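You operate a simulated robot arm through the tools that you are given. There is no shell and no other tool.

You run a simulated robot arm. Do the job below in one go: nothing can be reset, and whatever is moved stays where it is left.

TASK
Push steel bar B5 in to the 10 mm mark.
Fine: tip the yellow lever clear first; use the red slide, draw it back, open the clamp and tip the lever back.

It is judged by the outcome, as a careful person would: the job done as asked, and still so three seconds after it is handed in. It fails if anything else is knocked over, pushed out of place, dropped, spilled or broken.

THE ROBOT
A 6-joint arm with a two-finger gripper, fixed in place. Base frame: the origin is at the foot of the arm, x ahead of it, y to its left, z up; the work surface is at about z = 840. Units: mm, rad, N and s.
With the tool pointing down near the work surface it reaches from about 120 to 680 mm from the base axis. Its first joint turns from -1.152 to 1.152 rad. Payload 2.45 kg.
The TCP is the grasp point between the finger pads, 30 mm short of the fingertips. In the tool frame z runs along the fingers and y along their closing line. The gripper opens to 106 mm. The gripper's body begins 79 mm behind the TCP.
Orientation is told as [roll, pitch, yaw] about the base's x, y, z axes, in that order, counted from this pose: with the fingers straight down and closing along the base's y, the tool's x points along the base's -x, its y along +y and its z along -z.

THE INTERFACE
- The arm moves only by the tool nudge_tool. Its argument "steps" is a list of rows, each a list of 3 entries, a list of its own where there are three numbers: the shift along the tool's x, y, z in cm, then the turn, a rotation vector about the tool's x, y, z in rad, then the finger opening in cm, from 0 to 10.6. In form: [[[tx, ty, tz], [rx, ry, rz], gripper], ...]. A call has 1 to 20 rows; each row is the pose to reach, as a shift and turn from the pose commanded when the call began, along the tool's axes at that moment. Each row takes 0.2 s and may step no farther than 50 mm and 0.15 rad from the row before; otherwise, or with a gripper value out of range, the whole call is refused. A pose out of reach is approached as far as the arm can. The call stops where the force on the tool passes 80 N (or 10 N more than at its start, if that is more) or the arm is blocked; 0.2 s more then pass. Each finger travels about 153 mm/s and halts on what it meets, pressing with about 23 N; the grip force reading is that of the motor and also rises with nothing between the fingers. The clock runs only during rows and for 0.2 s after the last one: add rows that repeat a pose to give the fingers time. The reply holds the time, the measured pose of the TCP, the force on the tool along the base axes, the opening and the grip force, in the units named above and with some noise, with the torque about the TCP (base axes, N m) and any sound that the robot's microphone picked up.
- Cameras (640 x 400 px; columns grow to the right, rows downward): "scene" is fixed at [74.3, 439.9, 1400.2]; the picture's right is [-0.45, -0.90, 0.00], its down [-0.56, 0.28, -0.78] and it looks along [0.70, -0.35, -0.62] (base axes); focal length 263 px, centre (320, 200). "wrist" rides on the gripper at [76, -2, -106] in the tool frame; the picture's right is [0.02, 1.00, 0.00], its down [-0.78, 0.02, -0.62] and it looks along [-0.62, 0.01, 0.78] (tool axes); focal length 247 px, centre (320, 200). There is no depth. A picture from a camera that has moved, and an enlarged one, comes with that camera's place and axes in the base frame and with its lens.
- get_image(camera): a new picture of that camera. The clock stands still meanwhile.
- zoom(camera, box): a new picture of the part [left, top, right, bottom] of that camera's present view, enlarged. The clock stands still meanwhile.
- sign_off(): hands the job in; it is judged then, once.

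Nothing tells you positions but the pictures and the camera data. Unless the task says otherwise, let go and move clear before handing in.

The tools are called after "Call:" as name(argument=value, ...) on one line, values as JSON. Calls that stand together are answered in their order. nudge_tool: Moves the arm, as the interface text tells. Its arguments: {"type":"object","properties":{"steps":{"type":"array"}},"required":["steps"]} The other tools are called the same way: get_image (camera) takes a picture; zoom (camera, box) takes an enlarged picture of a part of a camera's view; sign_off () hands the job in.

At the start:

```text
time: 0.0
tool_pos: [300.8, 189.8, 1240.7]
tool_rot: [0.003, 0.0, -0.001]
contact_force: [0.7, -0.2, 0.1]
torque: [0.02, 0.01, 0.0]
grip_width: 106.2
grip_force: 0.0
```

scene: 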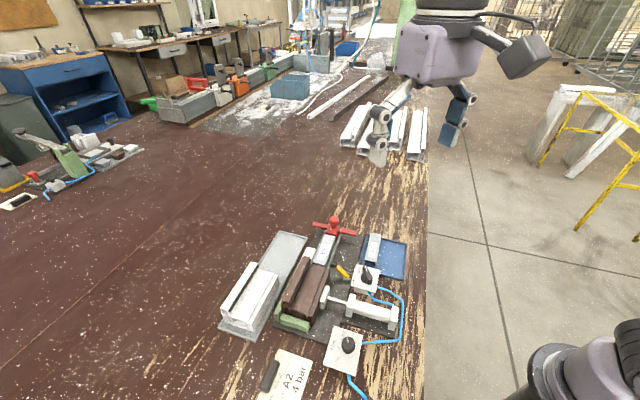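
wrist: 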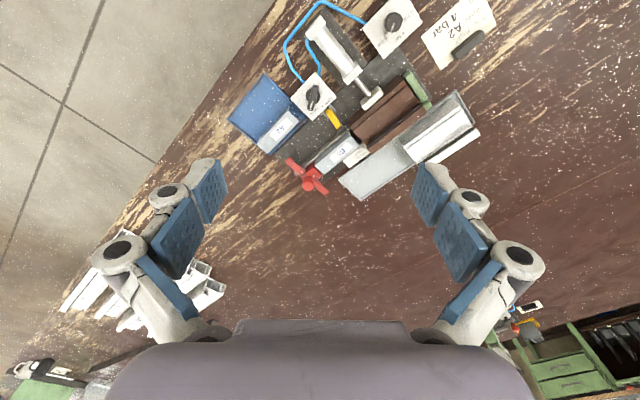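

I see a bench fixture with a red handle, a yellow lever, a pneumatic cylinder with two switch boxes, a blue tray and a white block. I'll look closer at it before moving.

Call:
zoom(camera="scene", box=[210, 200, 420, 331])

Call:
zoom(camera="scene", box=[280, 205, 400, 280])

Call:
zoom(camera="scene", box=[250, 270, 410, 370])

Call:
zoom(camera="wrist", box=[220, 0, 500, 200])

Call:
zoom(camera="wrist", box=[270, 80, 430, 200])

```text
3.05 times, centred on (315, 266) of scene
camera zoom: at [74.3, 439.9, 1400.2], right [-0.45, -0.9, 0.0], down [-0.56, 0.28, -0.78], along [0.7, -0.35, -0.62], focal length 802 px, centre (335, 0)
```

zoom: 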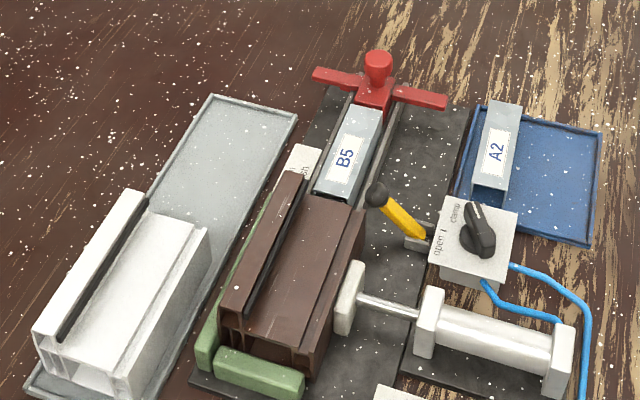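

```text
5.33 times, centred on (340, 242) of scene
camera zoom: at [74.3, 439.9, 1400.2], right [-0.45, -0.9, 0.0], down [-0.56, 0.28, -0.78], along [0.7, -0.35, -0.62], focal length 1404 px, centre (213, -27)
```

zoom: 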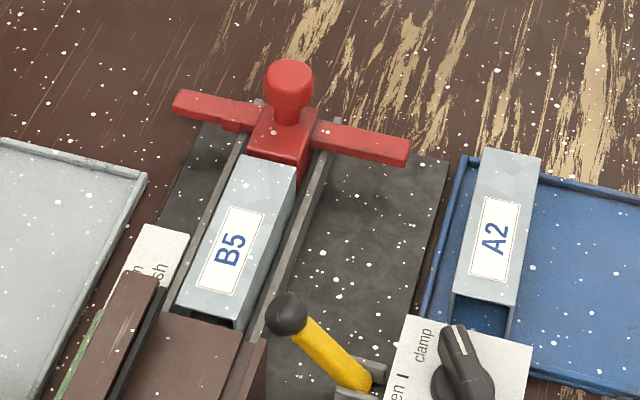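

```text
4.00 times, centred on (330, 320) of scene
camera zoom: at [74.3, 439.9, 1400.2], right [-0.45, -0.9, 0.0], down [-0.56, 0.28, -0.78], along [0.7, -0.35, -0.62], focal length 1053 px, centre (280, -280)
```

zoom: 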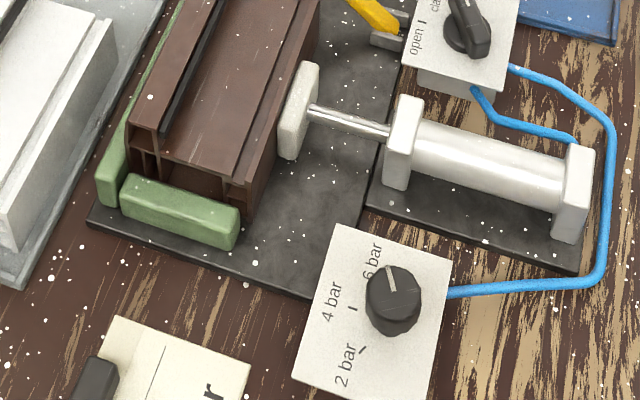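

```text
2.00 times, centred on (360, 100) of wrist
camera zoom: at [223.9, 189.4, 1346.9], right [-0.02, 1.0, 0.0], down [0.78, 0.02, 0.62], along [0.62, 0.01, -0.78], focal length 494 px, centre (240, 400)
```

zoom: 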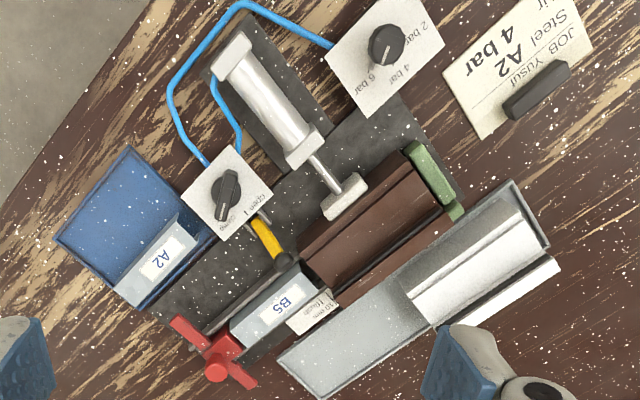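

```text
3.33 times, centred on (350, 140) of wrist
camera zoom: at [223.9, 189.4, 1346.9], right [-0.02, 1.0, 0.0], down [0.78, 0.02, 0.62], along [0.62, 0.01, -0.78], focal length 823 px, centre (220, 400)
```

zoom: 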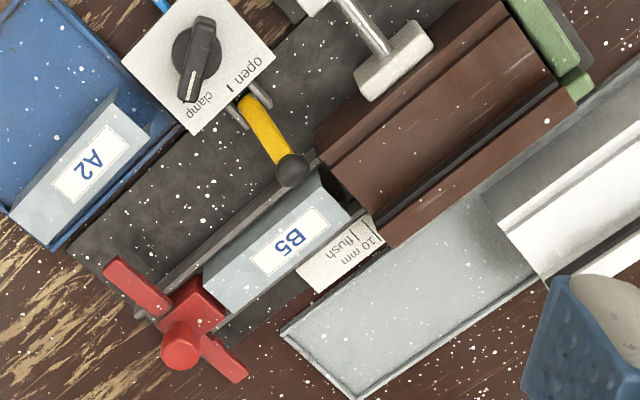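

The fixture sits rotated about 45° around (450, 260), and the push runs toward the robot and to its left. I'll lower the wrist camera to read the marks and dial labels.

Call:
nudge_tool(steps=[[[0, 1.2, 4.5], [0, 0, 0], 10.6], [[0, 2.4, 9], [0, 0, 0], 10.6], [[0, 3.6, 13.5], [0, 0, 0], 10.6], [[0, 5, 18], [0, 0, 0], 10.6], [[0, 5, 18], [0, 0, 0], 10.6]])

Call:
get_image(camera="wrist")

Call:
get_image(camera="scene")

```text
time: 1.2
tool_pos: [299.8, 245.1, 1058.7]
tool_rot: [0.001, -0.001, -0.001]
contact_force: [0.1, -0.4, -0.7]
torque: [-0.01, -0.02, 0.01]
grip_width: 106.3
grip_force: 0.1
```

```text
taken
camera wrist: at [222.6, 241.8, 1166.3], right [-0.02, 1.0, 0.0], down [0.78, 0.02, 0.62], along [0.62, 0.01, -0.78], focal length 247 px, centre (320, 200)
```

wrist: 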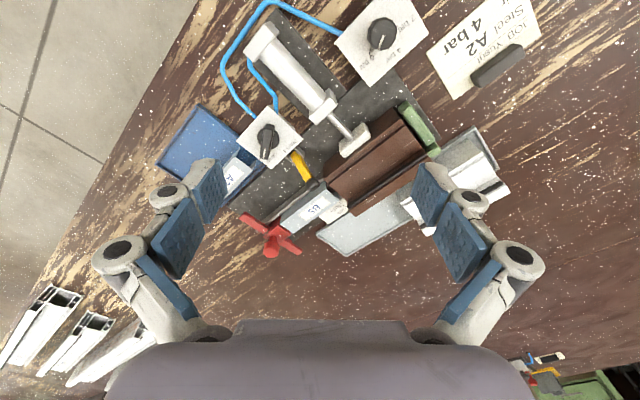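

```text
taken
```

scene: 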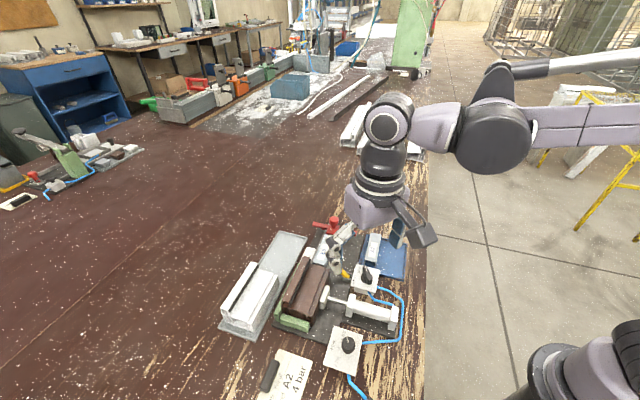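

Call:
zoom(camera="wrist", box=[240, 90, 400, 190])

Call:
zoom(camera="wrist", box=[230, 170, 360, 260])

Call:
zoom(camera="wrist", box=[330, 0, 450, 75])

Call:
zoom(camera="wrist", box=[420, 0, 550, 100])

Call:
zoom(camera="scene", box=[260, 325, 390, 400])

```text
4.00 times, centred on (320, 140) of wrist
camera zoom: at [222.6, 241.8, 1166.3], right [-0.02, 1.0, 0.0], down [0.78, 0.02, 0.62], along [0.62, 0.01, -0.78], focal length 988 px, centre (320, 440)
```

zoom: 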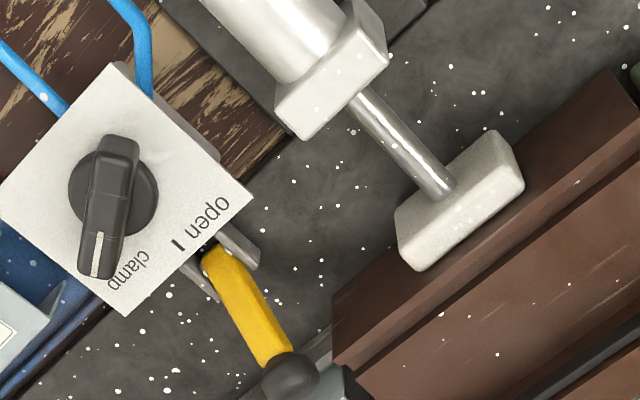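

```text
4.44 times, centred on (295, 215) of wrist
camera zoom: at [222.6, 241.8, 1166.3], right [-0.02, 1.0, 0.0], down [0.78, 0.02, 0.62], along [0.62, 0.01, -0.78], focal length 1098 px, centre (431, 133)
```

zoom: 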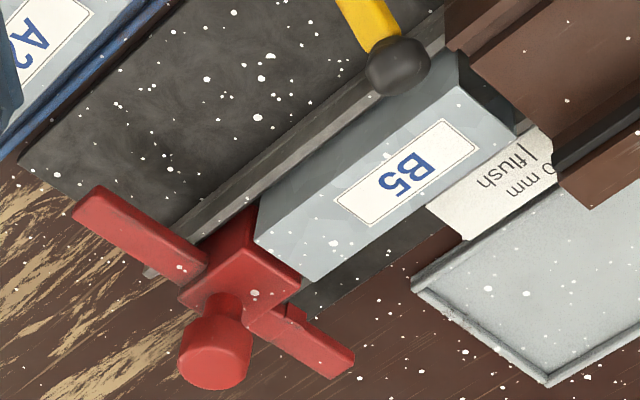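

```text
5.33 times, centred on (390, 38) of wrist
camera zoom: at [222.6, 241.8, 1166.3], right [-0.02, 1.0, 0.0], down [0.78, 0.02, 0.62], along [0.62, 0.01, -0.78], focal length 1317 px, centre (-53, 1067)
```

zoom: 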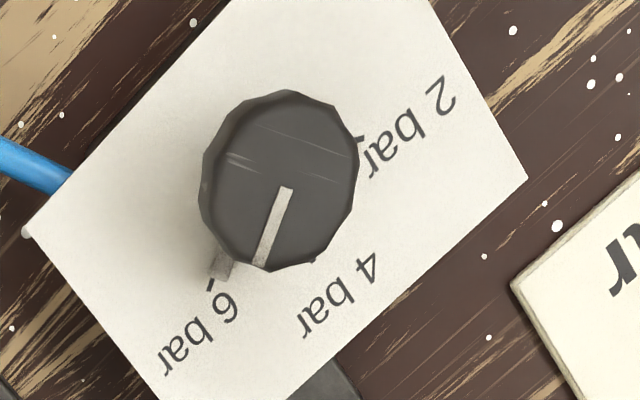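

```text
4.00 times, centred on (485, 50) of wrist
camera zoom: at [222.6, 241.8, 1166.3], right [-0.02, 1.0, 0.0], down [0.78, 0.02, 0.62], along [0.62, 0.01, -0.78], focal length 988 px, centre (-340, 800)
```

zoom: 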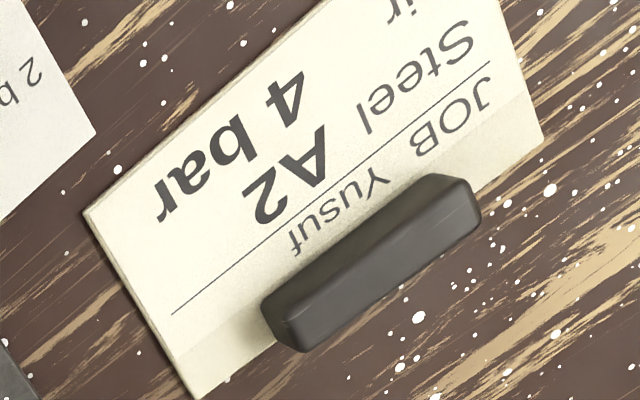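

```text
4.92 times, centred on (325, 362) of scene
camera zoom: at [74.3, 439.9, 1400.2], right [-0.45, -0.9, 0.0], down [-0.56, 0.28, -0.78], along [0.7, -0.35, -0.62], focal length 1296 px, centre (295, -600)
```

zoom: 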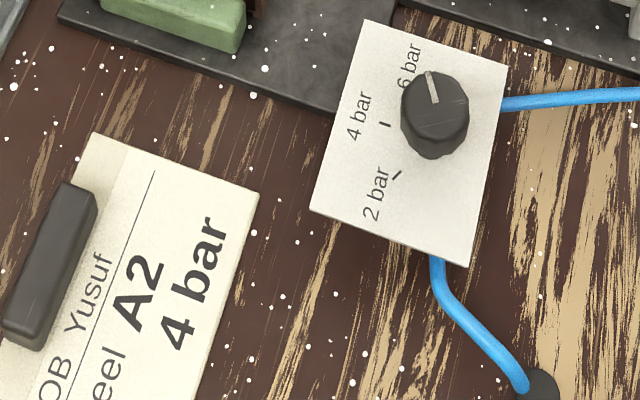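

The dial is at 6 bar and the valve is on "clamp". B5 is already in the track, and Yusuf's card is for a different bar (A2), so I leave that and the pressure alone. I'll move closer to read the marks and see the lever.

Call:
nudge_tool(steps=[[[-3, 0.5, 3], [0, 0, 0], 10.6], [[-6, 1, 6], [0, 0, 0], 10.6], [[-9, 1.5, 9], [0, 0, 0], 10.6], [[-10, 1.5, 9.5], [0, 0, 0], 10.6], [[-10, 1.5, 9.5], [0, 0, 0], 10.6]])

Call:
get_image(camera="wrist")

Call:
zoom(camera="wrist", box=[220, 100, 420, 240])

Call:
get_image(camera="scene")

```text
time: 2.4
tool_pos: [402.2, 257.7, 964.6]
tool_rot: [0.003, 0.0, -0.001]
contact_force: [-0.6, 0.4, -0.3]
torque: [-0.04, -0.01, 0.02]
grip_width: 106.0
grip_force: 0.1
```

```text
taken
camera wrist: at [324.6, 255.9, 1072.0], right [-0.02, 1.0, 0.0], down [0.78, 0.02, 0.62], along [0.62, 0.01, -0.78], focal length 247 px, centre (320, 200)
```

wrist: 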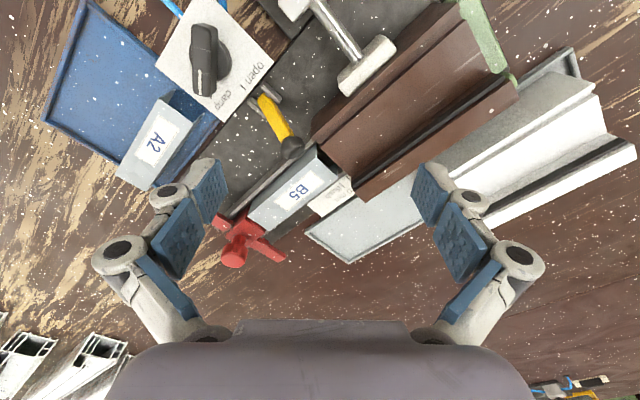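

```text
2.86 times, centred on (320, 170) of wrist
camera zoom: at [324.6, 255.9, 1072.0], right [-0.02, 1.0, 0.0], down [0.78, 0.02, 0.62], along [0.62, 0.01, -0.78], focal length 706 px, centre (320, 286)
```

zoom: 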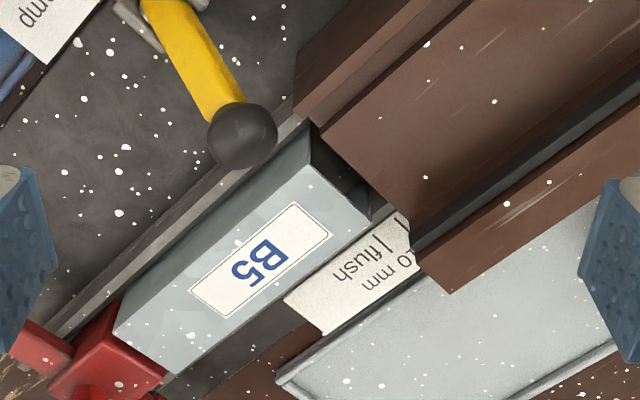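

```text
taken
```

scene: 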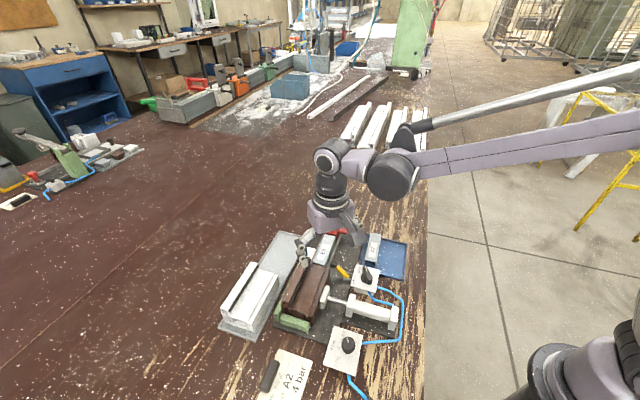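

Call:
zoom(camera="wrist", box=[300, 160, 364, 200])

Call:
zoom(camera="wrist", box=[200, 190, 296, 280])

Call:
zoom(camera="wrist", box=[150, 10, 310, 170])

```text
10.00 times, centred on (332, 180) of wrist
camera zoom: at [324.6, 255.9, 1072.0], right [-0.02, 1.0, 0.0], down [0.78, 0.02, 0.62], along [0.62, 0.01, -0.78], focal length 2470 px, centre (200, 400)
```

zoom: 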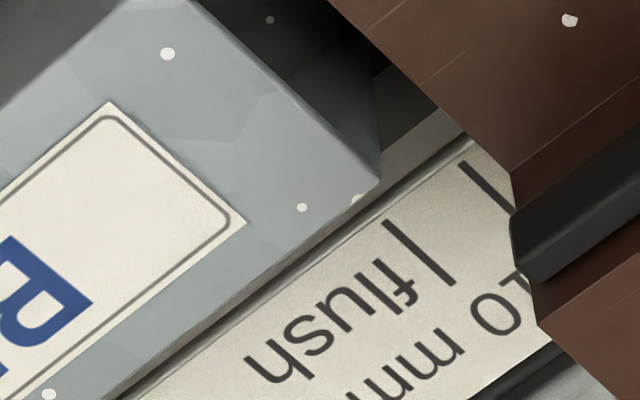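

```text
4.44 times, centred on (248, 235) of wrist
camera zoom: at [324.6, 255.9, 1072.0], right [-0.02, 1.0, 0.0], down [0.78, 0.02, 0.62], along [0.62, 0.01, -0.78], focal length 1098 px, centre (640, 44)
```

zoom: 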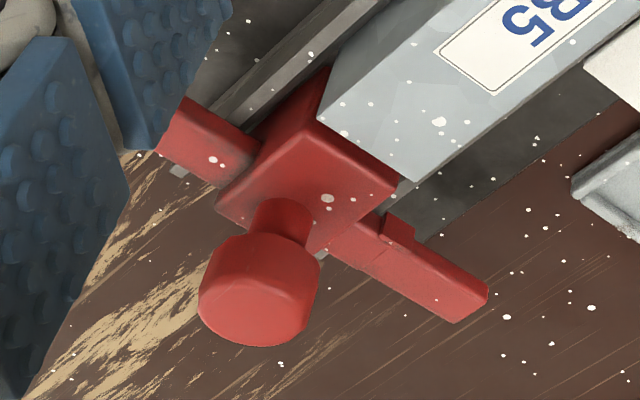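

```text
2.50 times, centred on (230, 90) of wrist
camera zoom: at [324.6, 255.9, 1072.0], right [-0.02, 1.0, 0.0], down [0.78, 0.02, 0.62], along [0.62, 0.01, -0.78], focal length 617 px, centre (545, 475)
```

zoom: 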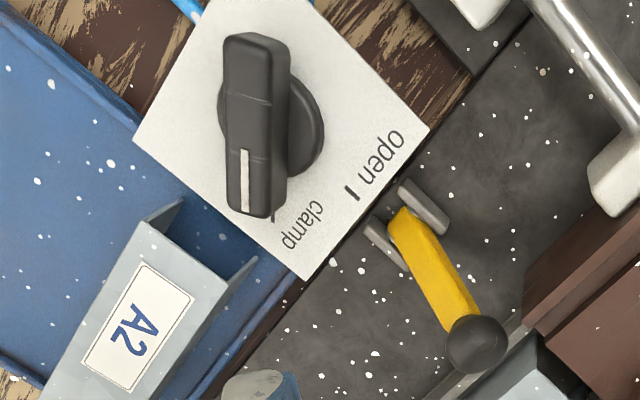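

Here is where I take things to be:
- **Slide:** the red knob head is at about (516, 176, 919). The slide runs along (-0.715, 0.70) and has a small pointer tab on its label-side arm.
- **Lever:** the ball is at about (405, 238, 908), leaning over the track.
- **Profile:** its end face is about 8 mm ahead of the bar.

Next I raise the tool and turn it to line up with the track.

Call:
nudge_tool(steps=[[[-0.6, -0.4, -1.0], [0, 0, 0.14], 10.6], [[-1.2, -0.8, -2.0], [0, 0, 0.28], 10.6], [[-1.8, -1.2, -3.0], [0, 0, 0.42], 10.6], [[-2.4, -1.6, -3.5], [0, 0, 0.56], 10.6], [[-3.0, -2.0, -3.5], [0, 0, 0.7], 10.6], [[-3.7, -2.3, -3.5], [0, 0, 0.774], 10.6], [[-3.7, -2.3, -3.5], [0, 0, 0.774], 10.6]])

Call:
get_image(camera="wrist")

Call:
zoom(camera="wrist", box=[230, 100, 410, 240])

Call:
get_image(camera="scene")

```text
time: 4.0
tool_pos: [436.6, 233.8, 1000.8]
tool_rot: [-0.001, 0.0, -0.776]
contact_force: [0.6, -0.1, 0.3]
torque: [-0.01, -0.05, 0.01]
grip_width: 106.1
grip_force: 0.1
```

```text
taken
camera wrist: at [382.1, 285.8, 1106.8], right [0.68, 0.73, 0.0], down [0.57, -0.54, 0.62], along [0.45, -0.42, -0.78], focal length 247 px, centre (320, 200)
```

wrist: 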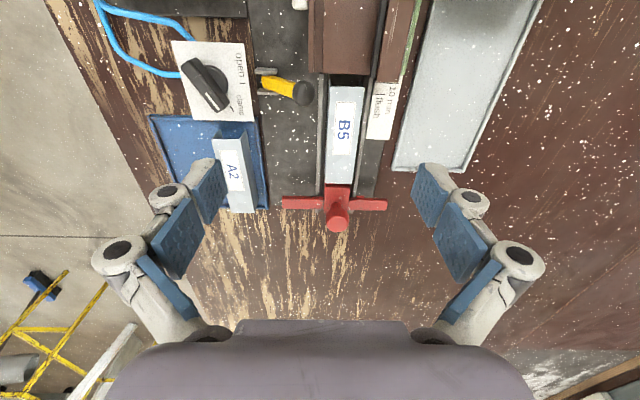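

```text
2.86 times, centred on (320, 170) of wrist
camera zoom: at [382.1, 285.8, 1106.8], right [0.68, 0.73, 0.0], down [0.57, -0.54, 0.62], along [0.45, -0.42, -0.78], focal length 706 px, centre (320, 286)
```

zoom: 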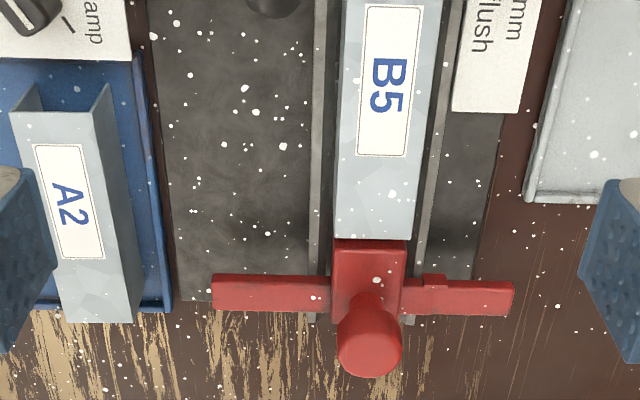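

```text
taken
```

scene: 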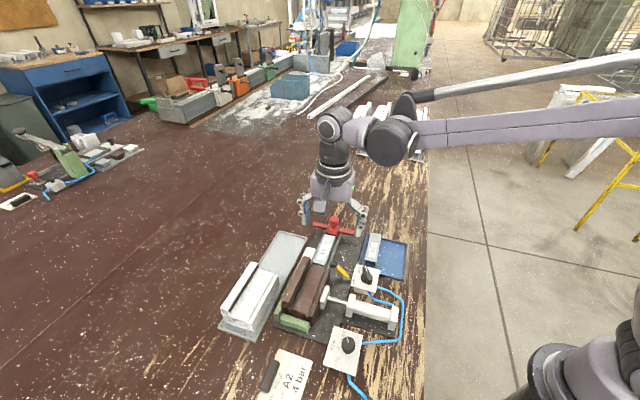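

Call:
zoom(camera="wrist", box=[150, 10, 330, 130])

Call:
zoom(camera="wrist", box=[310, 60, 420, 150])

Call:
zoom(camera="scene", box=[300, 210, 400, 310])

```text
3.33 times, centred on (240, 70) of wrist
camera zoom: at [382.1, 285.8, 1106.8], right [0.68, 0.73, 0.0], down [0.57, -0.54, 0.62], along [0.45, -0.42, -0.78], focal length 823 px, centre (587, 633)
```

zoom: 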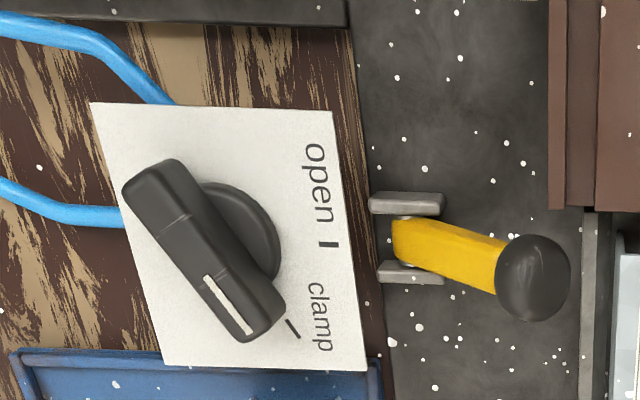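

```text
4.44 times, centred on (365, 105) of wrist
camera zoom: at [382.1, 285.8, 1106.8], right [0.68, 0.73, 0.0], down [0.57, -0.54, 0.62], along [0.45, -0.42, -0.78], focal length 1098 px, centre (120, 622)
```

zoom: 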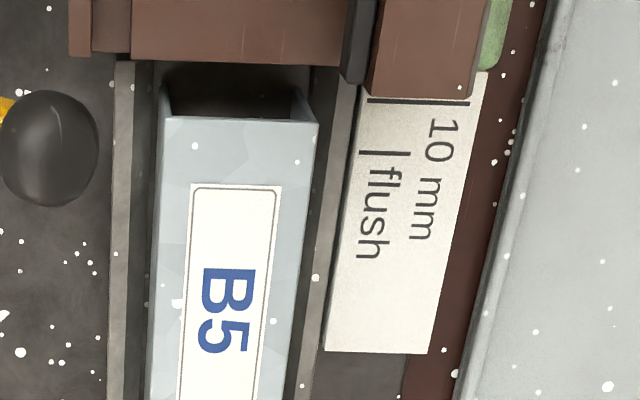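

```text
4.00 times, centred on (350, 260) of scene
camera zoom: at [74.3, 439.8, 1400.2], right [-0.45, -0.9, 0.0], down [-0.56, 0.28, -0.78], along [0.7, -0.35, -0.62], focal length 1053 px, centre (200, -40)
```

zoom: 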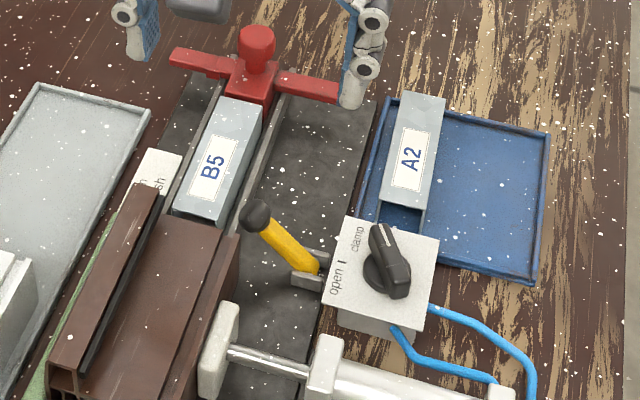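

The view is now aligned with the track. The 10 mm tick lies just in front of the profile, and the slide's tab will point to it. First I close the fingers and lower them over the bar, next to the lever ball.

Call:
nudge_tool(steps=[[[0.9, 0.9, 0], [0, 0, 0], 4], [[1.9, 1.8, 0], [0, 0, 0], 0], [[1.9, 1.8, 2], [0, 0, 0], 0], [[1.9, 1.8, 4], [0, 0, 0], 0], [[1.9, 1.8, 6], [0, 0, 0], 0], [[1.9, 1.8, 7.0], [0, 0, 0], 0], [[1.9, 1.8, 7.0], [0, 0, 0], 0]])

Call:
get_image(camera="wrist")

Call:
zoom(camera="scene", box=[280, 190, 400, 290])

```text
time: 5.6
tool_pos: [436.1, 260.2, 929.5]
tool_rot: [-0.001, -0.001, -0.774]
contact_force: [0.5, 0.1, -1.0]
torque: [0.01, -0.02, 0.03]
grip_width: 0.0
grip_force: 23.4
```

```text
taken
camera wrist: at [379.8, 311.9, 1036.2], right [0.68, 0.73, 0.0], down [0.57, -0.54, 0.62], along [0.45, -0.42, -0.78], focal length 247 px, centre (320, 200)
```

wrist: 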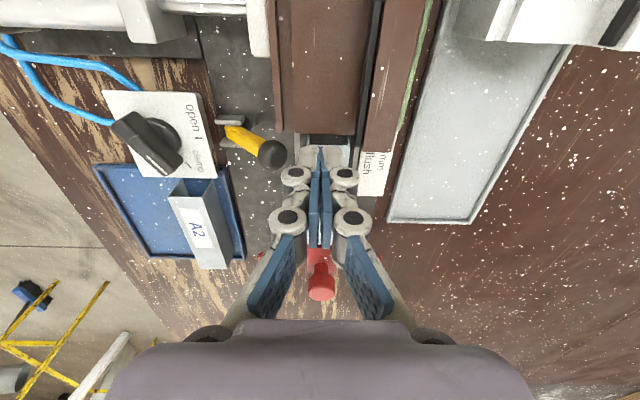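

```text
4.00 times, centred on (340, 240) of scene
camera zoom: at [74.3, 439.8, 1400.2], right [-0.45, -0.9, 0.0], down [-0.56, 0.28, -0.78], along [0.7, -0.35, -0.62], focal length 1053 px, centre (240, 40)
```

zoom: 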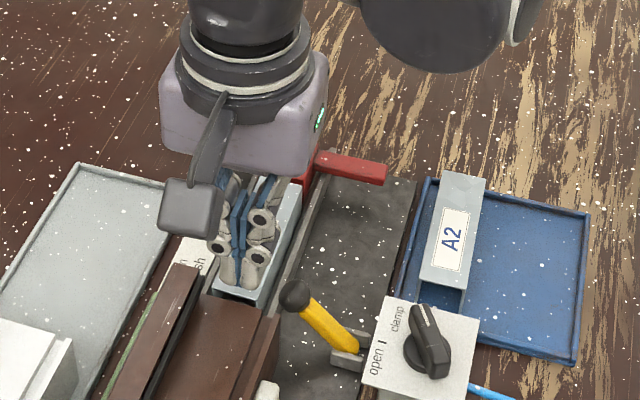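

The closed fingers are above the bar, just on the track side of the ball. Now I push the lever up and over, away from the track.

Call:
nudge_tool(steps=[[[0, -1, 0], [0, 0, 0], 0], [[0, -2, 0], [0, 0, 0], 0], [[0, -3, 0], [0, 0, 0], 0], [[0, -4, 0], [0, 0, 0], 0], [[0, -4.8, 0], [0, 0, 0], 0], [[0, -4.8, 0], [0, 0, 0], 0]])

Call:
get_image(camera="wrist")

Call:
zoom(camera="scene", box=[280, 190, 400, 290])

```text
time: 7.0
tool_pos: [403.1, 225.2, 929.2]
tool_rot: [-0.001, 0.0, -0.773]
contact_force: [0.0, 0.8, -0.4]
torque: [-0.04, 0.01, -0.01]
grip_width: 0.0
grip_force: 23.0
```

```text
taken
camera wrist: at [346.2, 276.4, 1036.2], right [0.68, 0.73, 0.0], down [0.57, -0.54, 0.62], along [0.45, -0.42, -0.78], focal length 247 px, centre (320, 200)
```

wrist: 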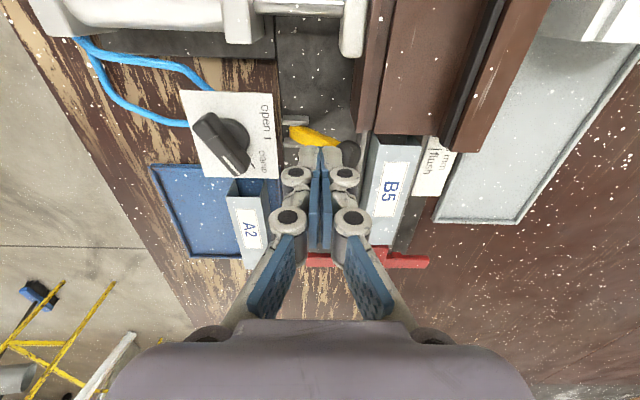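

```text
4.00 times, centred on (340, 240) of scene
camera zoom: at [74.3, 439.8, 1400.2], right [-0.45, -0.9, 0.0], down [-0.56, 0.28, -0.78], along [0.7, -0.35, -0.62], focal length 1053 px, centre (240, 40)
```

zoom: 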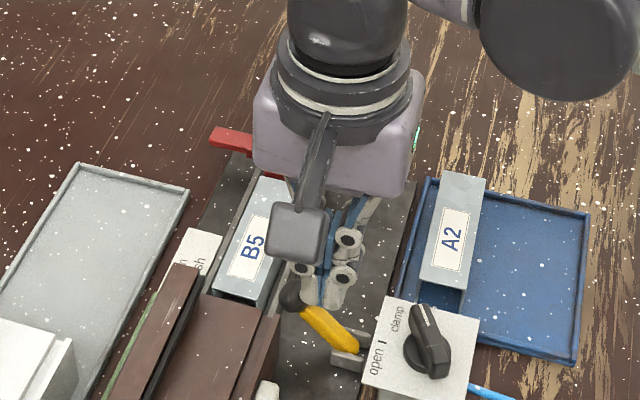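

The fingers passed just on the slide side of the ball without touching it. The ball sits about 12 mm further toward the profile, so I'll back out, shift that way and push again.

Call:
nudge_tool(steps=[[[0, 1, -0.6], [0, 0, 0], 0], [[0, 2.5, -0.6], [0, 0, 0], 0], [[0, 4.1, -0.6], [0, 0, 0], 0], [[1.3, 4.1, -0.6], [0, 0, 0], 0], [[1.3, 4.1, -0.6], [0, 0, 0], 0]])

Call:
get_image(camera="wrist")

Call:
zoom(camera="scene", box=[280, 190, 400, 290])

```text
time: 8.2
tool_pos: [422.6, 263.9, 936.1]
tool_rot: [0.0, 0.0, -0.774]
contact_force: [-0.4, 0.0, -0.1]
torque: [0.03, -0.03, -0.02]
grip_width: 0.3
grip_force: 22.7
```

```text
taken
camera wrist: at [365.3, 315.7, 1043.2], right [0.68, 0.73, 0.0], down [0.57, -0.54, 0.62], along [0.45, -0.42, -0.78], focal length 247 px, centre (320, 200)
```

wrist: 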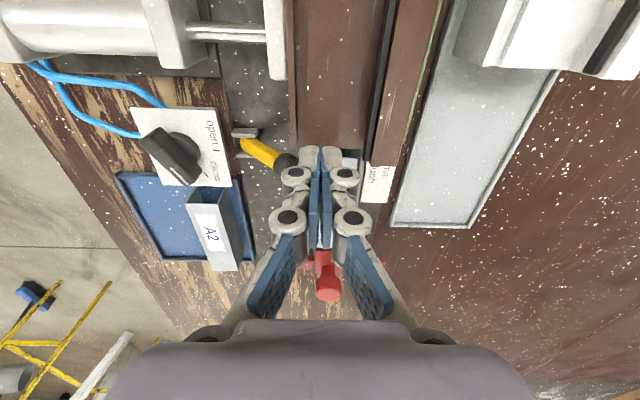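

```text
4.00 times, centred on (340, 240) of scene
camera zoom: at [74.3, 439.9, 1400.2], right [-0.45, -0.9, 0.0], down [-0.56, 0.28, -0.78], along [0.7, -0.35, -0.62], focal length 1053 px, centre (240, 40)
```

zoom: 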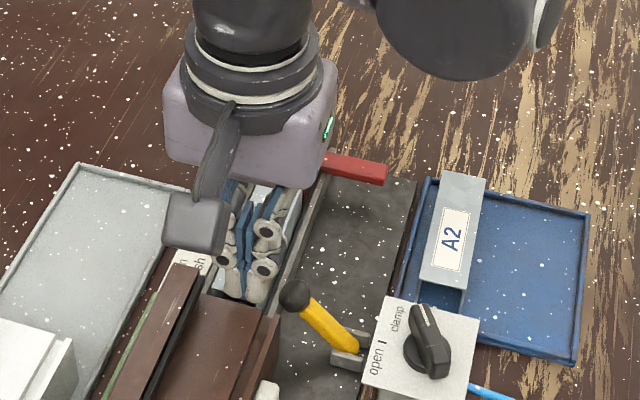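

The fingertips now line up with the ball, so I push again.

Call:
nudge_tool(steps=[[[0, -0.5, 0.4], [0, 0, 0], 0], [[0, -1, 0.4], [0, 0, 0], 0], [[0, -2, 0.4], [0, 0, 0], 0], [[0, -3, 0.4], [0, 0, 0], 0], [[0, -4, 0.4], [0, 0, 0], 0], [[0, -4, 0.4], [0, 0, 0], 0]])

Call:
get_image(camera="wrist")

Call:
zoom(camera="scene", box=[280, 190, 400, 290])

```text
time: 9.6
tool_pos: [393.9, 235.2, 932.8]
tool_rot: [0.001, -0.001, -0.773]
contact_force: [-0.2, -1.0, 0.8]
torque: [0.03, -0.01, -0.03]
grip_width: 0.0
grip_force: 22.8
```

```text
taken
camera wrist: at [337.6, 286.4, 1039.0], right [0.68, 0.73, 0.0], down [0.57, -0.54, 0.62], along [0.45, -0.42, -0.78], focal length 247 px, centre (320, 200)
```

wrist: 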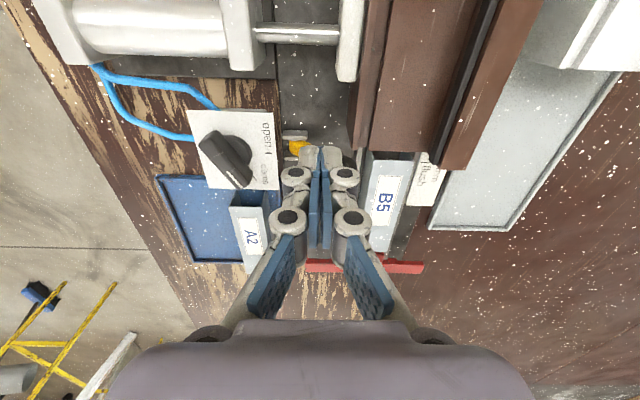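

```text
4.00 times, centred on (340, 240) of scene
camera zoom: at [74.3, 439.8, 1400.2], right [-0.45, -0.9, 0.0], down [-0.56, 0.28, -0.78], along [0.7, -0.35, -0.62], focal length 1053 px, centre (240, 40)
```

zoom: 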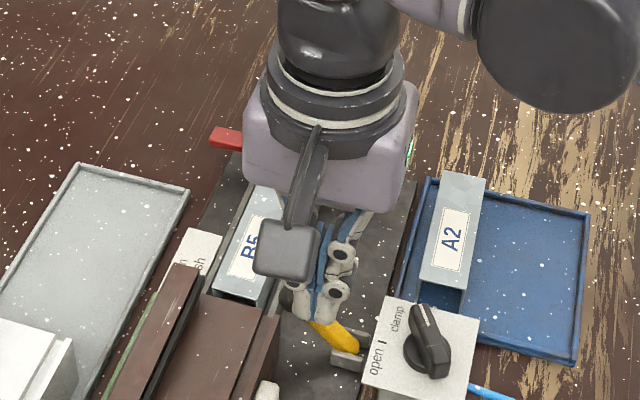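

Call:
zoom(camera="scene", box=[320, 240, 380, 290])

Call:
zoom(camera="wrist", box=[260, 110, 380, 200])

```text
8.00 times, centred on (350, 265) of scene
camera zoom: at [74.3, 439.8, 1400.2], right [-0.45, -0.9, 0.0], down [-0.56, 0.28, -0.78], along [0.7, -0.35, -0.62], focal length 2105 px, centre (80, -320)
```

zoom: 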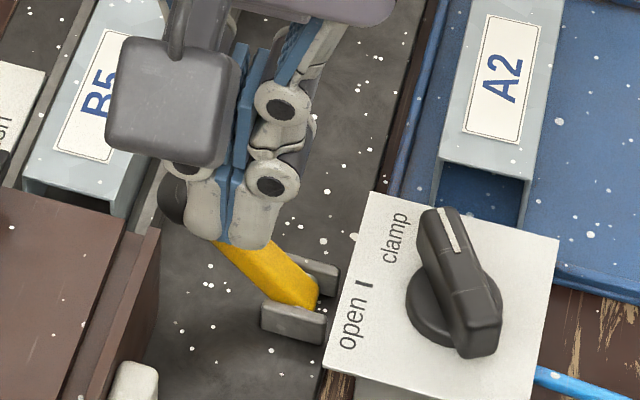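

```text
4.44 times, centred on (320, 155) of wrist
camera zoom: at [337.6, 286.4, 1039.0], right [0.68, 0.73, 0.0], down [0.57, -0.54, 0.62], along [0.45, -0.42, -0.78], focal length 1098 px, centre (320, 400)
```

zoom: 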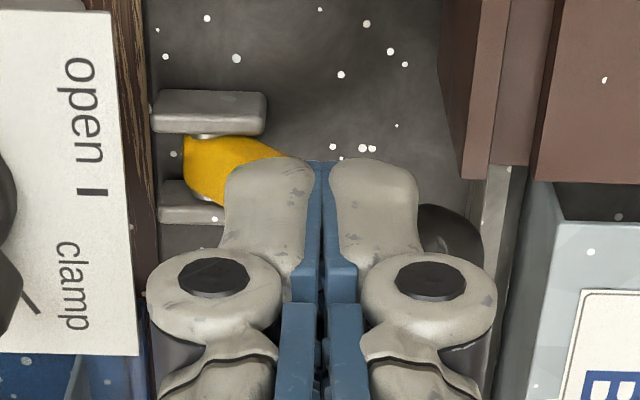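

My earlier depth was off. Combining two wrist views puts the ball centre at z ≈ 892, so the fingers skimmed over its top. I'll go back, shift, lower the tips to about 890 (bar top about 885) and push again.

Call:
nudge_tool(steps=[[[0, 1.5, -0.5], [0, 0, 0], 0], [[-0.7, 3, -0.5], [0, 0, 0], 0], [[-1.4, 4.7, -0.5], [0, 0, 0], 0], [[-1.4, 4.7, 0.2], [0, 0, 0], 0], [[-1.4, 4.7, 0.8], [0, 0, 0], 0], [[-1.4, 4.7, 1.2], [0, 0, 0], 0], [[-1.4, 4.7, 1.2], [0, 0, 0], 0]])

Call:
get_image(camera="wrist")

Call:
zoom(camera="scene", box=[300, 220, 380, 290])

```text
time: 11.2
tool_pos: [435.8, 260.1, 919.3]
tool_rot: [0.001, -0.001, -0.774]
contact_force: [0.3, 0.3, 0.1]
torque: [-0.01, 0.05, 0.01]
grip_width: 0.0
grip_force: 22.5
```

```text
taken
camera wrist: at [380.5, 311.2, 1026.8], right [0.68, 0.73, 0.0], down [0.57, -0.54, 0.62], along [0.45, -0.42, -0.78], focal length 247 px, centre (320, 200)
```

wrist: 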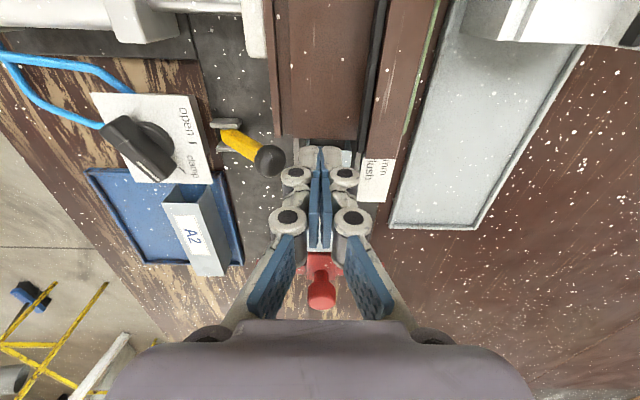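

```text
5.71 times, centred on (340, 255) of scene
camera zoom: at [74.3, 439.9, 1400.2], right [-0.45, -0.9, 0.0], down [-0.56, 0.28, -0.78], along [0.7, -0.35, -0.62], focal length 1504 px, centre (206, -114)
```

zoom: 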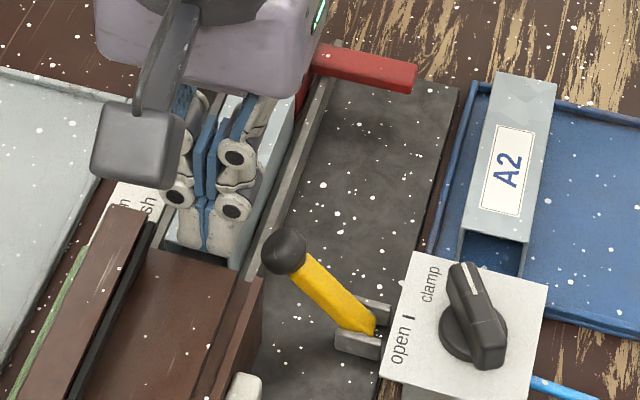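

Call:
nudge_tool(steps=[[[0, -1, 0], [0, 0, 0], 0], [[0, -1.6, 0], [0, 0, 0], 0], [[0, -2.2, 0], [0, 0, 0], 0], [[0, -2.8, 0], [0, 0, 0], 0], [[0, -3.4, 0], [0, 0, 0], 0], [[0, -4, 0], [0, 0, 0], 0], [[0, -4, 0], [0, 0, 0], 0]])

Call:
get_image(camera="wrist")

Call:
zoom(camera="scene", box=[300, 220, 380, 290])

```text
time: 12.3
tool_pos: [424.6, 245.9, 922.7]
tool_rot: [0.032, -0.001, -0.772]
contact_force: [3.9, 5.8, 7.9]
torque: [0.1, -0.08, 0.05]
grip_width: 0.2
grip_force: 22.8
stopped in row 5: the force on the tool passed its limit at 85 N (the readings are from after the stop); the commanded pose is now the measured one
```

```text
taken
camera wrist: at [364.4, 294.9, 1029.8], right [0.68, 0.73, 0.03], down [0.56, -0.55, 0.62], along [0.47, -0.41, -0.78], focal length 247 px, centre (320, 200)
```

wrist: 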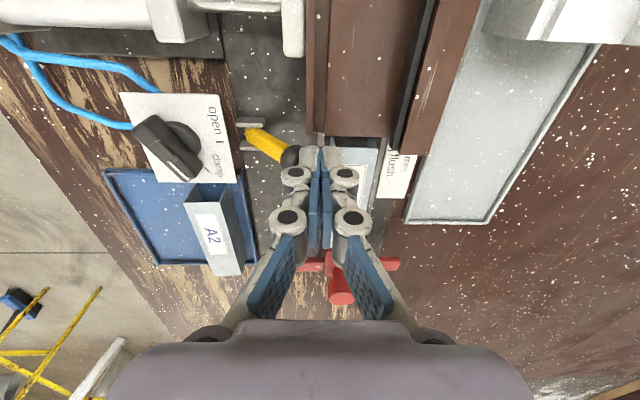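

```text
5.71 times, centred on (340, 255) of scene
camera zoom: at [74.3, 439.9, 1400.1], right [-0.45, -0.9, 0.0], down [-0.56, 0.28, -0.78], along [0.7, -0.35, -0.62], focal length 1504 px, centre (206, -114)
```

zoom: 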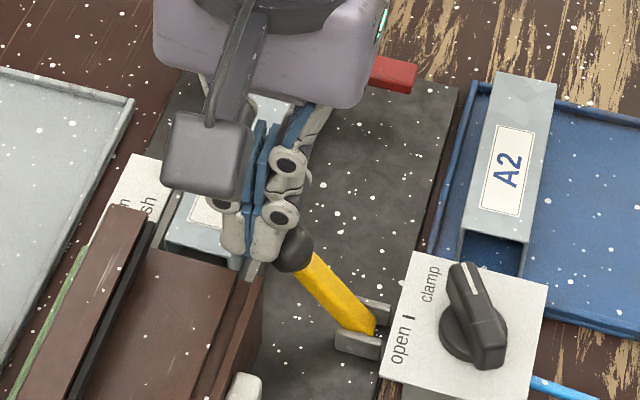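

The push met firm resistance and the finger rode up, so I was pressing the ball's upper side towards its pivot. A better way is to take the ball sideways between the fingers and carry it round its arc. I'll lift clear, level the tool and turn it 90°.

Call:
nudge_tool(steps=[[[0, 0.4, -1], [0.032, 0, 0], 0], [[0, 0.4, -4], [0.032, 0, 0], 0], [[0, 0.4, -8], [0.032, 0, 0], 3], [[0, 0.4, -8], [0.032, 0, 0], 5]])

Call:
zoom(camera="wrist", box=[200, 60, 360, 170])

Call:
zoom(camera="scene", box=[300, 220, 380, 290])

```text
time: 13.3
tool_pos: [423.5, 246.4, 1003.8]
tool_rot: [-0.006, -0.001, -0.772]
contact_force: [0.3, -0.1, 1.1]
torque: [-0.03, 0.01, -0.04]
grip_width: 50.1
grip_force: 0.1
```

```text
3.64 times, centred on (280, 115) of wrist
camera zoom: at [367.6, 298.2, 1110.6], right [0.68, 0.73, 0.0], down [0.57, -0.53, 0.62], along [0.45, -0.43, -0.78], focal length 898 px, centre (466, 509)
```

zoom: 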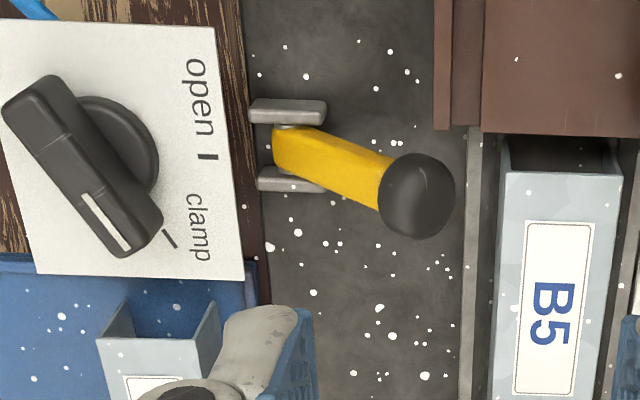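

```text
5.71 times, centred on (340, 255) of scene
camera zoom: at [74.3, 439.8, 1400.2], right [-0.45, -0.9, 0.0], down [-0.56, 0.28, -0.78], along [0.7, -0.35, -0.62], focal length 1504 px, centre (206, -114)
```

zoom: 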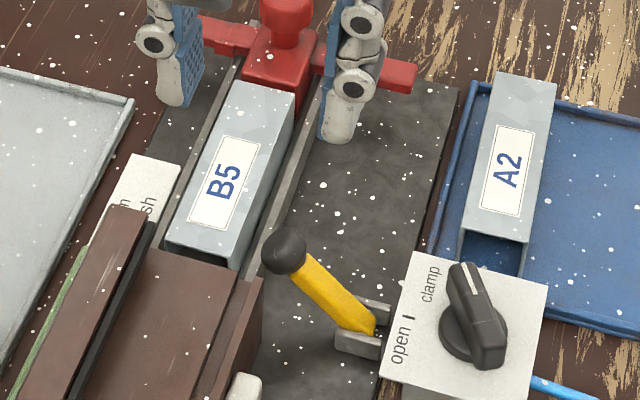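

Call:
nudge_tool(steps=[[[0, -0.2, 0], [0, 0, -0.143], 5], [[0, -0.4, 0], [0, 0, -0.286], 5], [[0, -0.6, 0], [0, 0, -0.429], 5], [[0, -0.8, 0], [0, 0, -0.572], 5], [[0, -1.0, 0], [0, 0, -0.715], 5], [[0, -1.2, 0], [0, 0, -0.858], 5], [[0, -1.4, 0], [0, 0, -1.0], 5], [[0, -1.6, 0], [0, 0, -1.143], 5], [[0, -1.8, 0], [0, 0, -1.286], 5], [[0, -2.0, 0], [0, 0, -1.429], 5], [[-0.1, -2.2, 0], [0, 0, -1.569], 5], [[-0.1, -2.2, 0], [0, 0, -1.569], 5]])

Call:
get_image(camera="wrist")

Call:
zoom(camera="wrist", box=[240, 80, 400, 240])

Call:
get_image(camera="scene")

```text
time: 15.9
tool_pos: [409.0, 229.1, 1003.5]
tool_rot: [-0.002, 0.003, 0.798]
contact_force: [-0.3, -0.3, -0.2]
torque: [-0.01, 0.03, 0.03]
grip_width: 49.9
grip_force: 0.1
```

```text
taken
camera wrist: at [355.9, 173.4, 1110.2], right [-0.73, 0.68, 0.0], down [0.53, 0.58, 0.62], along [0.42, 0.45, -0.79], focal length 247 px, centre (320, 200)
```

wrist: 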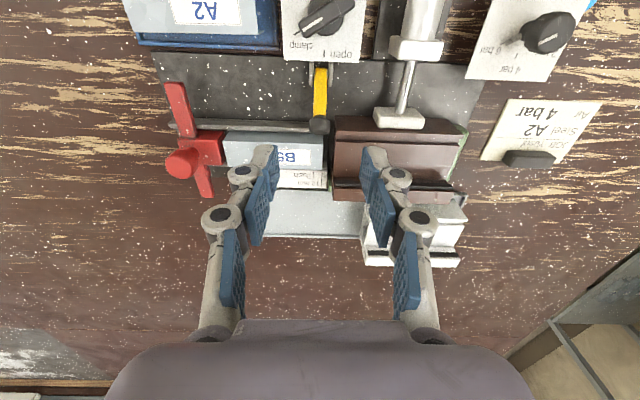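

```text
2.50 times, centred on (320, 160) of wrist
camera zoom: at [355.9, 173.4, 1110.2], right [-0.73, 0.68, 0.0], down [0.53, 0.58, 0.62], along [0.42, 0.45, -0.79], focal length 617 px, centre (320, 300)
```

zoom: 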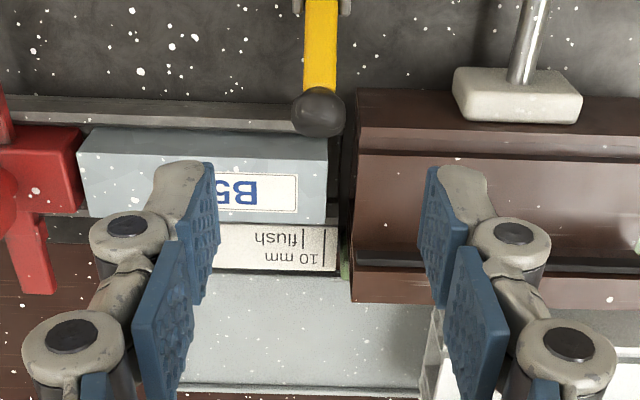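

```text
taken
```

scene: 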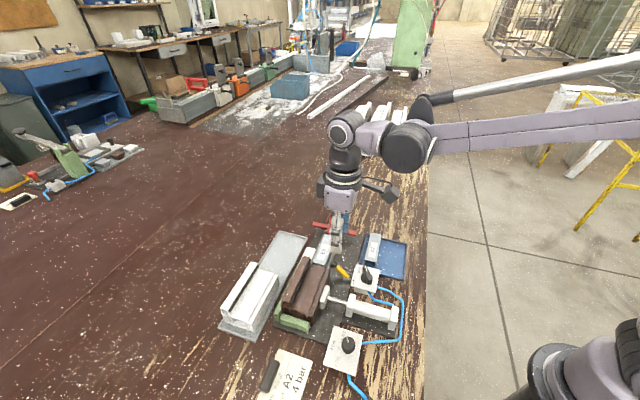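

This view confirms the ball at about (415.6, 236, 891), leaning over in a plane square to the track. I'll lower the fingers either side of it, just outboard of the profile flange.

Call:
nudge_tool(steps=[[[0.15, 0, 2], [0, 0, 0], 3.4], [[0.15, 0, 4], [0, 0, 0], 3.4], [[0.15, 0, 6], [0, 0, 0], 3.4], [[0.15, 0, 7], [0, 0, 0], 3.4], [[0.15, 0, 7], [0, 0, 0], 3.4]])

Call:
zoom(camera="wrist", box=[240, 80, 400, 240])

Call:
zoom(camera="scene", box=[300, 220, 380, 290])

```text
time: 17.1
tool_pos: [407.1, 228.5, 934.8]
tool_rot: [-0.001, 0.005, 0.797]
contact_force: [0.4, 0.0, -0.7]
torque: [-0.02, 0.02, -0.03]
grip_width: 33.8
grip_force: 0.1
```

```text
2.50 times, centred on (320, 160) of wrist
camera zoom: at [355.3, 172.4, 1040.4], right [-0.73, 0.68, 0.0], down [0.54, 0.57, 0.62], along [0.42, 0.45, -0.79], focal length 617 px, centre (320, 300)
```

zoom: 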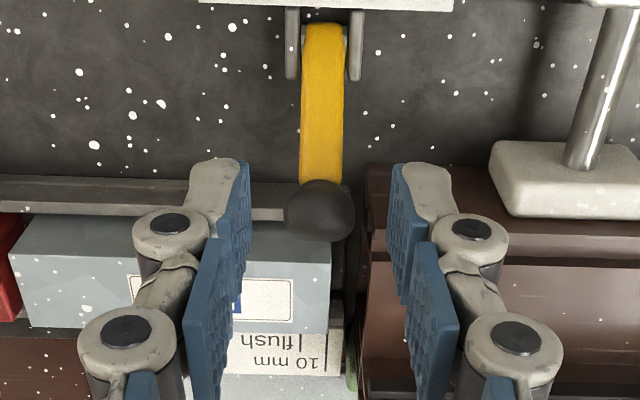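

```text
5.71 times, centred on (340, 255) of scene
camera zoom: at [74.3, 439.8, 1400.2], right [-0.45, -0.9, 0.0], down [-0.56, 0.28, -0.78], along [0.7, -0.35, -0.62], focal length 1504 px, centre (206, -114)
```

zoom: 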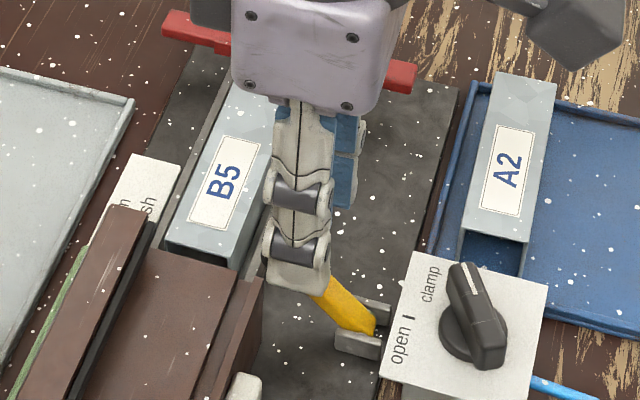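

Call:
zoom(camera="wrist", box=[300, 130, 380, 190])

Call:
get_image(camera="wrist")

```text
6.67 times, centred on (340, 160) of wrist
camera zoom: at [355.3, 172.4, 1040.4], right [-0.73, 0.68, 0.0], down [0.54, 0.57, 0.62], along [0.42, 0.45, -0.79], focal length 1646 px, centre (187, 467)
```

zoom: 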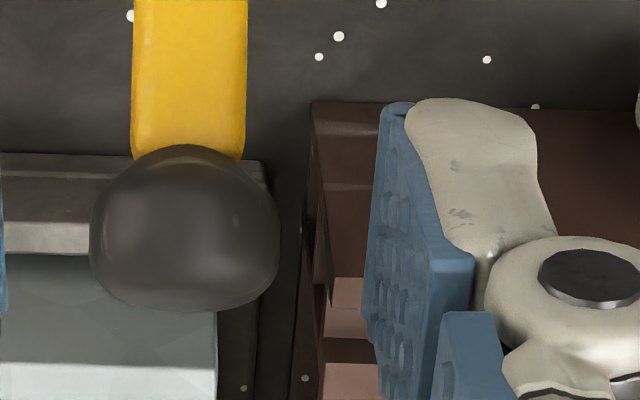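

```text
taken
camera wrist: at [355.3, 172.4, 1040.4], right [-0.73, 0.68, 0.0], down [0.54, 0.57, 0.62], along [0.42, 0.45, -0.79], focal length 247 px, centre (320, 200)
```

wrist: 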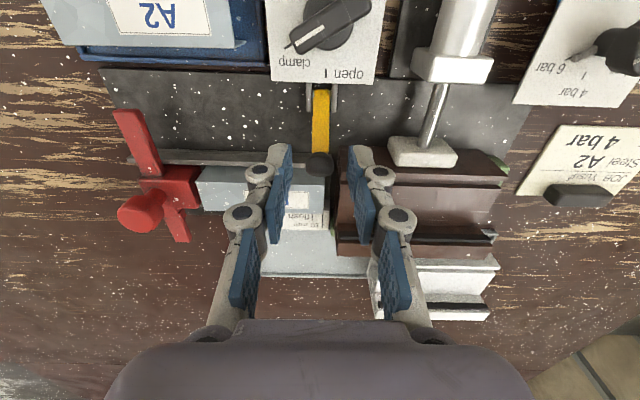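

The flange edge is about 5 mm clear of the right finger, so I can go down around the ball and close on it.

Call:
nudge_tool(steps=[[[-0.25, 0, 1.4], [0, 0, 0], 3.4], [[-0.25, 0, 2.7], [0, 0, 0], 3.4], [[-0.25, 0, 2.7], [0, 0, 0], 2.6], [[-0.25, 0, 2.7], [0, 0, 0], 1.6], [[-0.25, 0, 2.7], [0, 0, 0], 1.0], [[-0.25, 0, 2.7], [0, 0, 0], 1.0]])

Call:
zoom(camera="wrist", box=[240, 80, 400, 240])

Call:
zoom(camera="scene", box=[300, 220, 380, 290])

```text
time: 18.5
tool_pos: [408.9, 229.5, 905.3]
tool_rot: [-0.002, 0.005, 0.796]
contact_force: [2.0, -2.8, -5.8]
torque: [0.04, -0.16, -0.03]
grip_width: 18.2
grip_force: 43.4
```

```text
2.50 times, centred on (320, 160) of wrist
camera zoom: at [356.5, 173.7, 1013.0], right [-0.73, 0.68, 0.0], down [0.54, 0.57, 0.62], along [0.42, 0.45, -0.79], focal length 617 px, centre (320, 300)
```

zoom: 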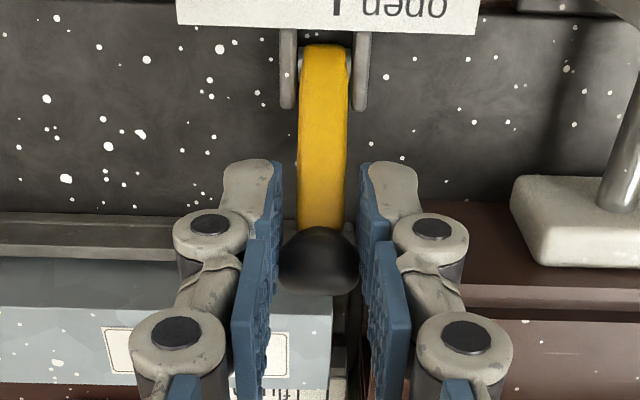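

```text
5.71 times, centred on (340, 255) of scene
camera zoom: at [74.4, 439.8, 1400.2], right [-0.45, -0.9, 0.0], down [-0.56, 0.28, -0.78], along [0.7, -0.35, -0.62], focal length 1504 px, centre (206, -114)
```

zoom: 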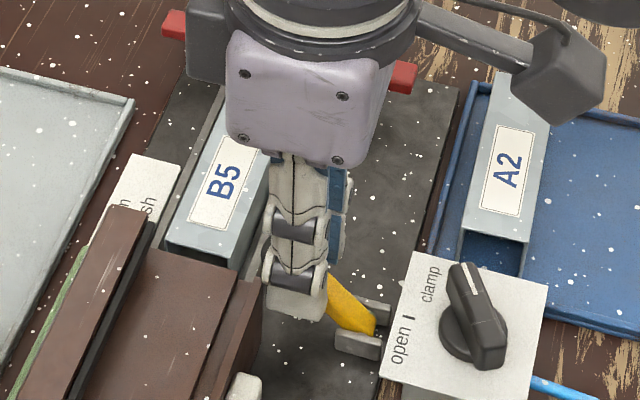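

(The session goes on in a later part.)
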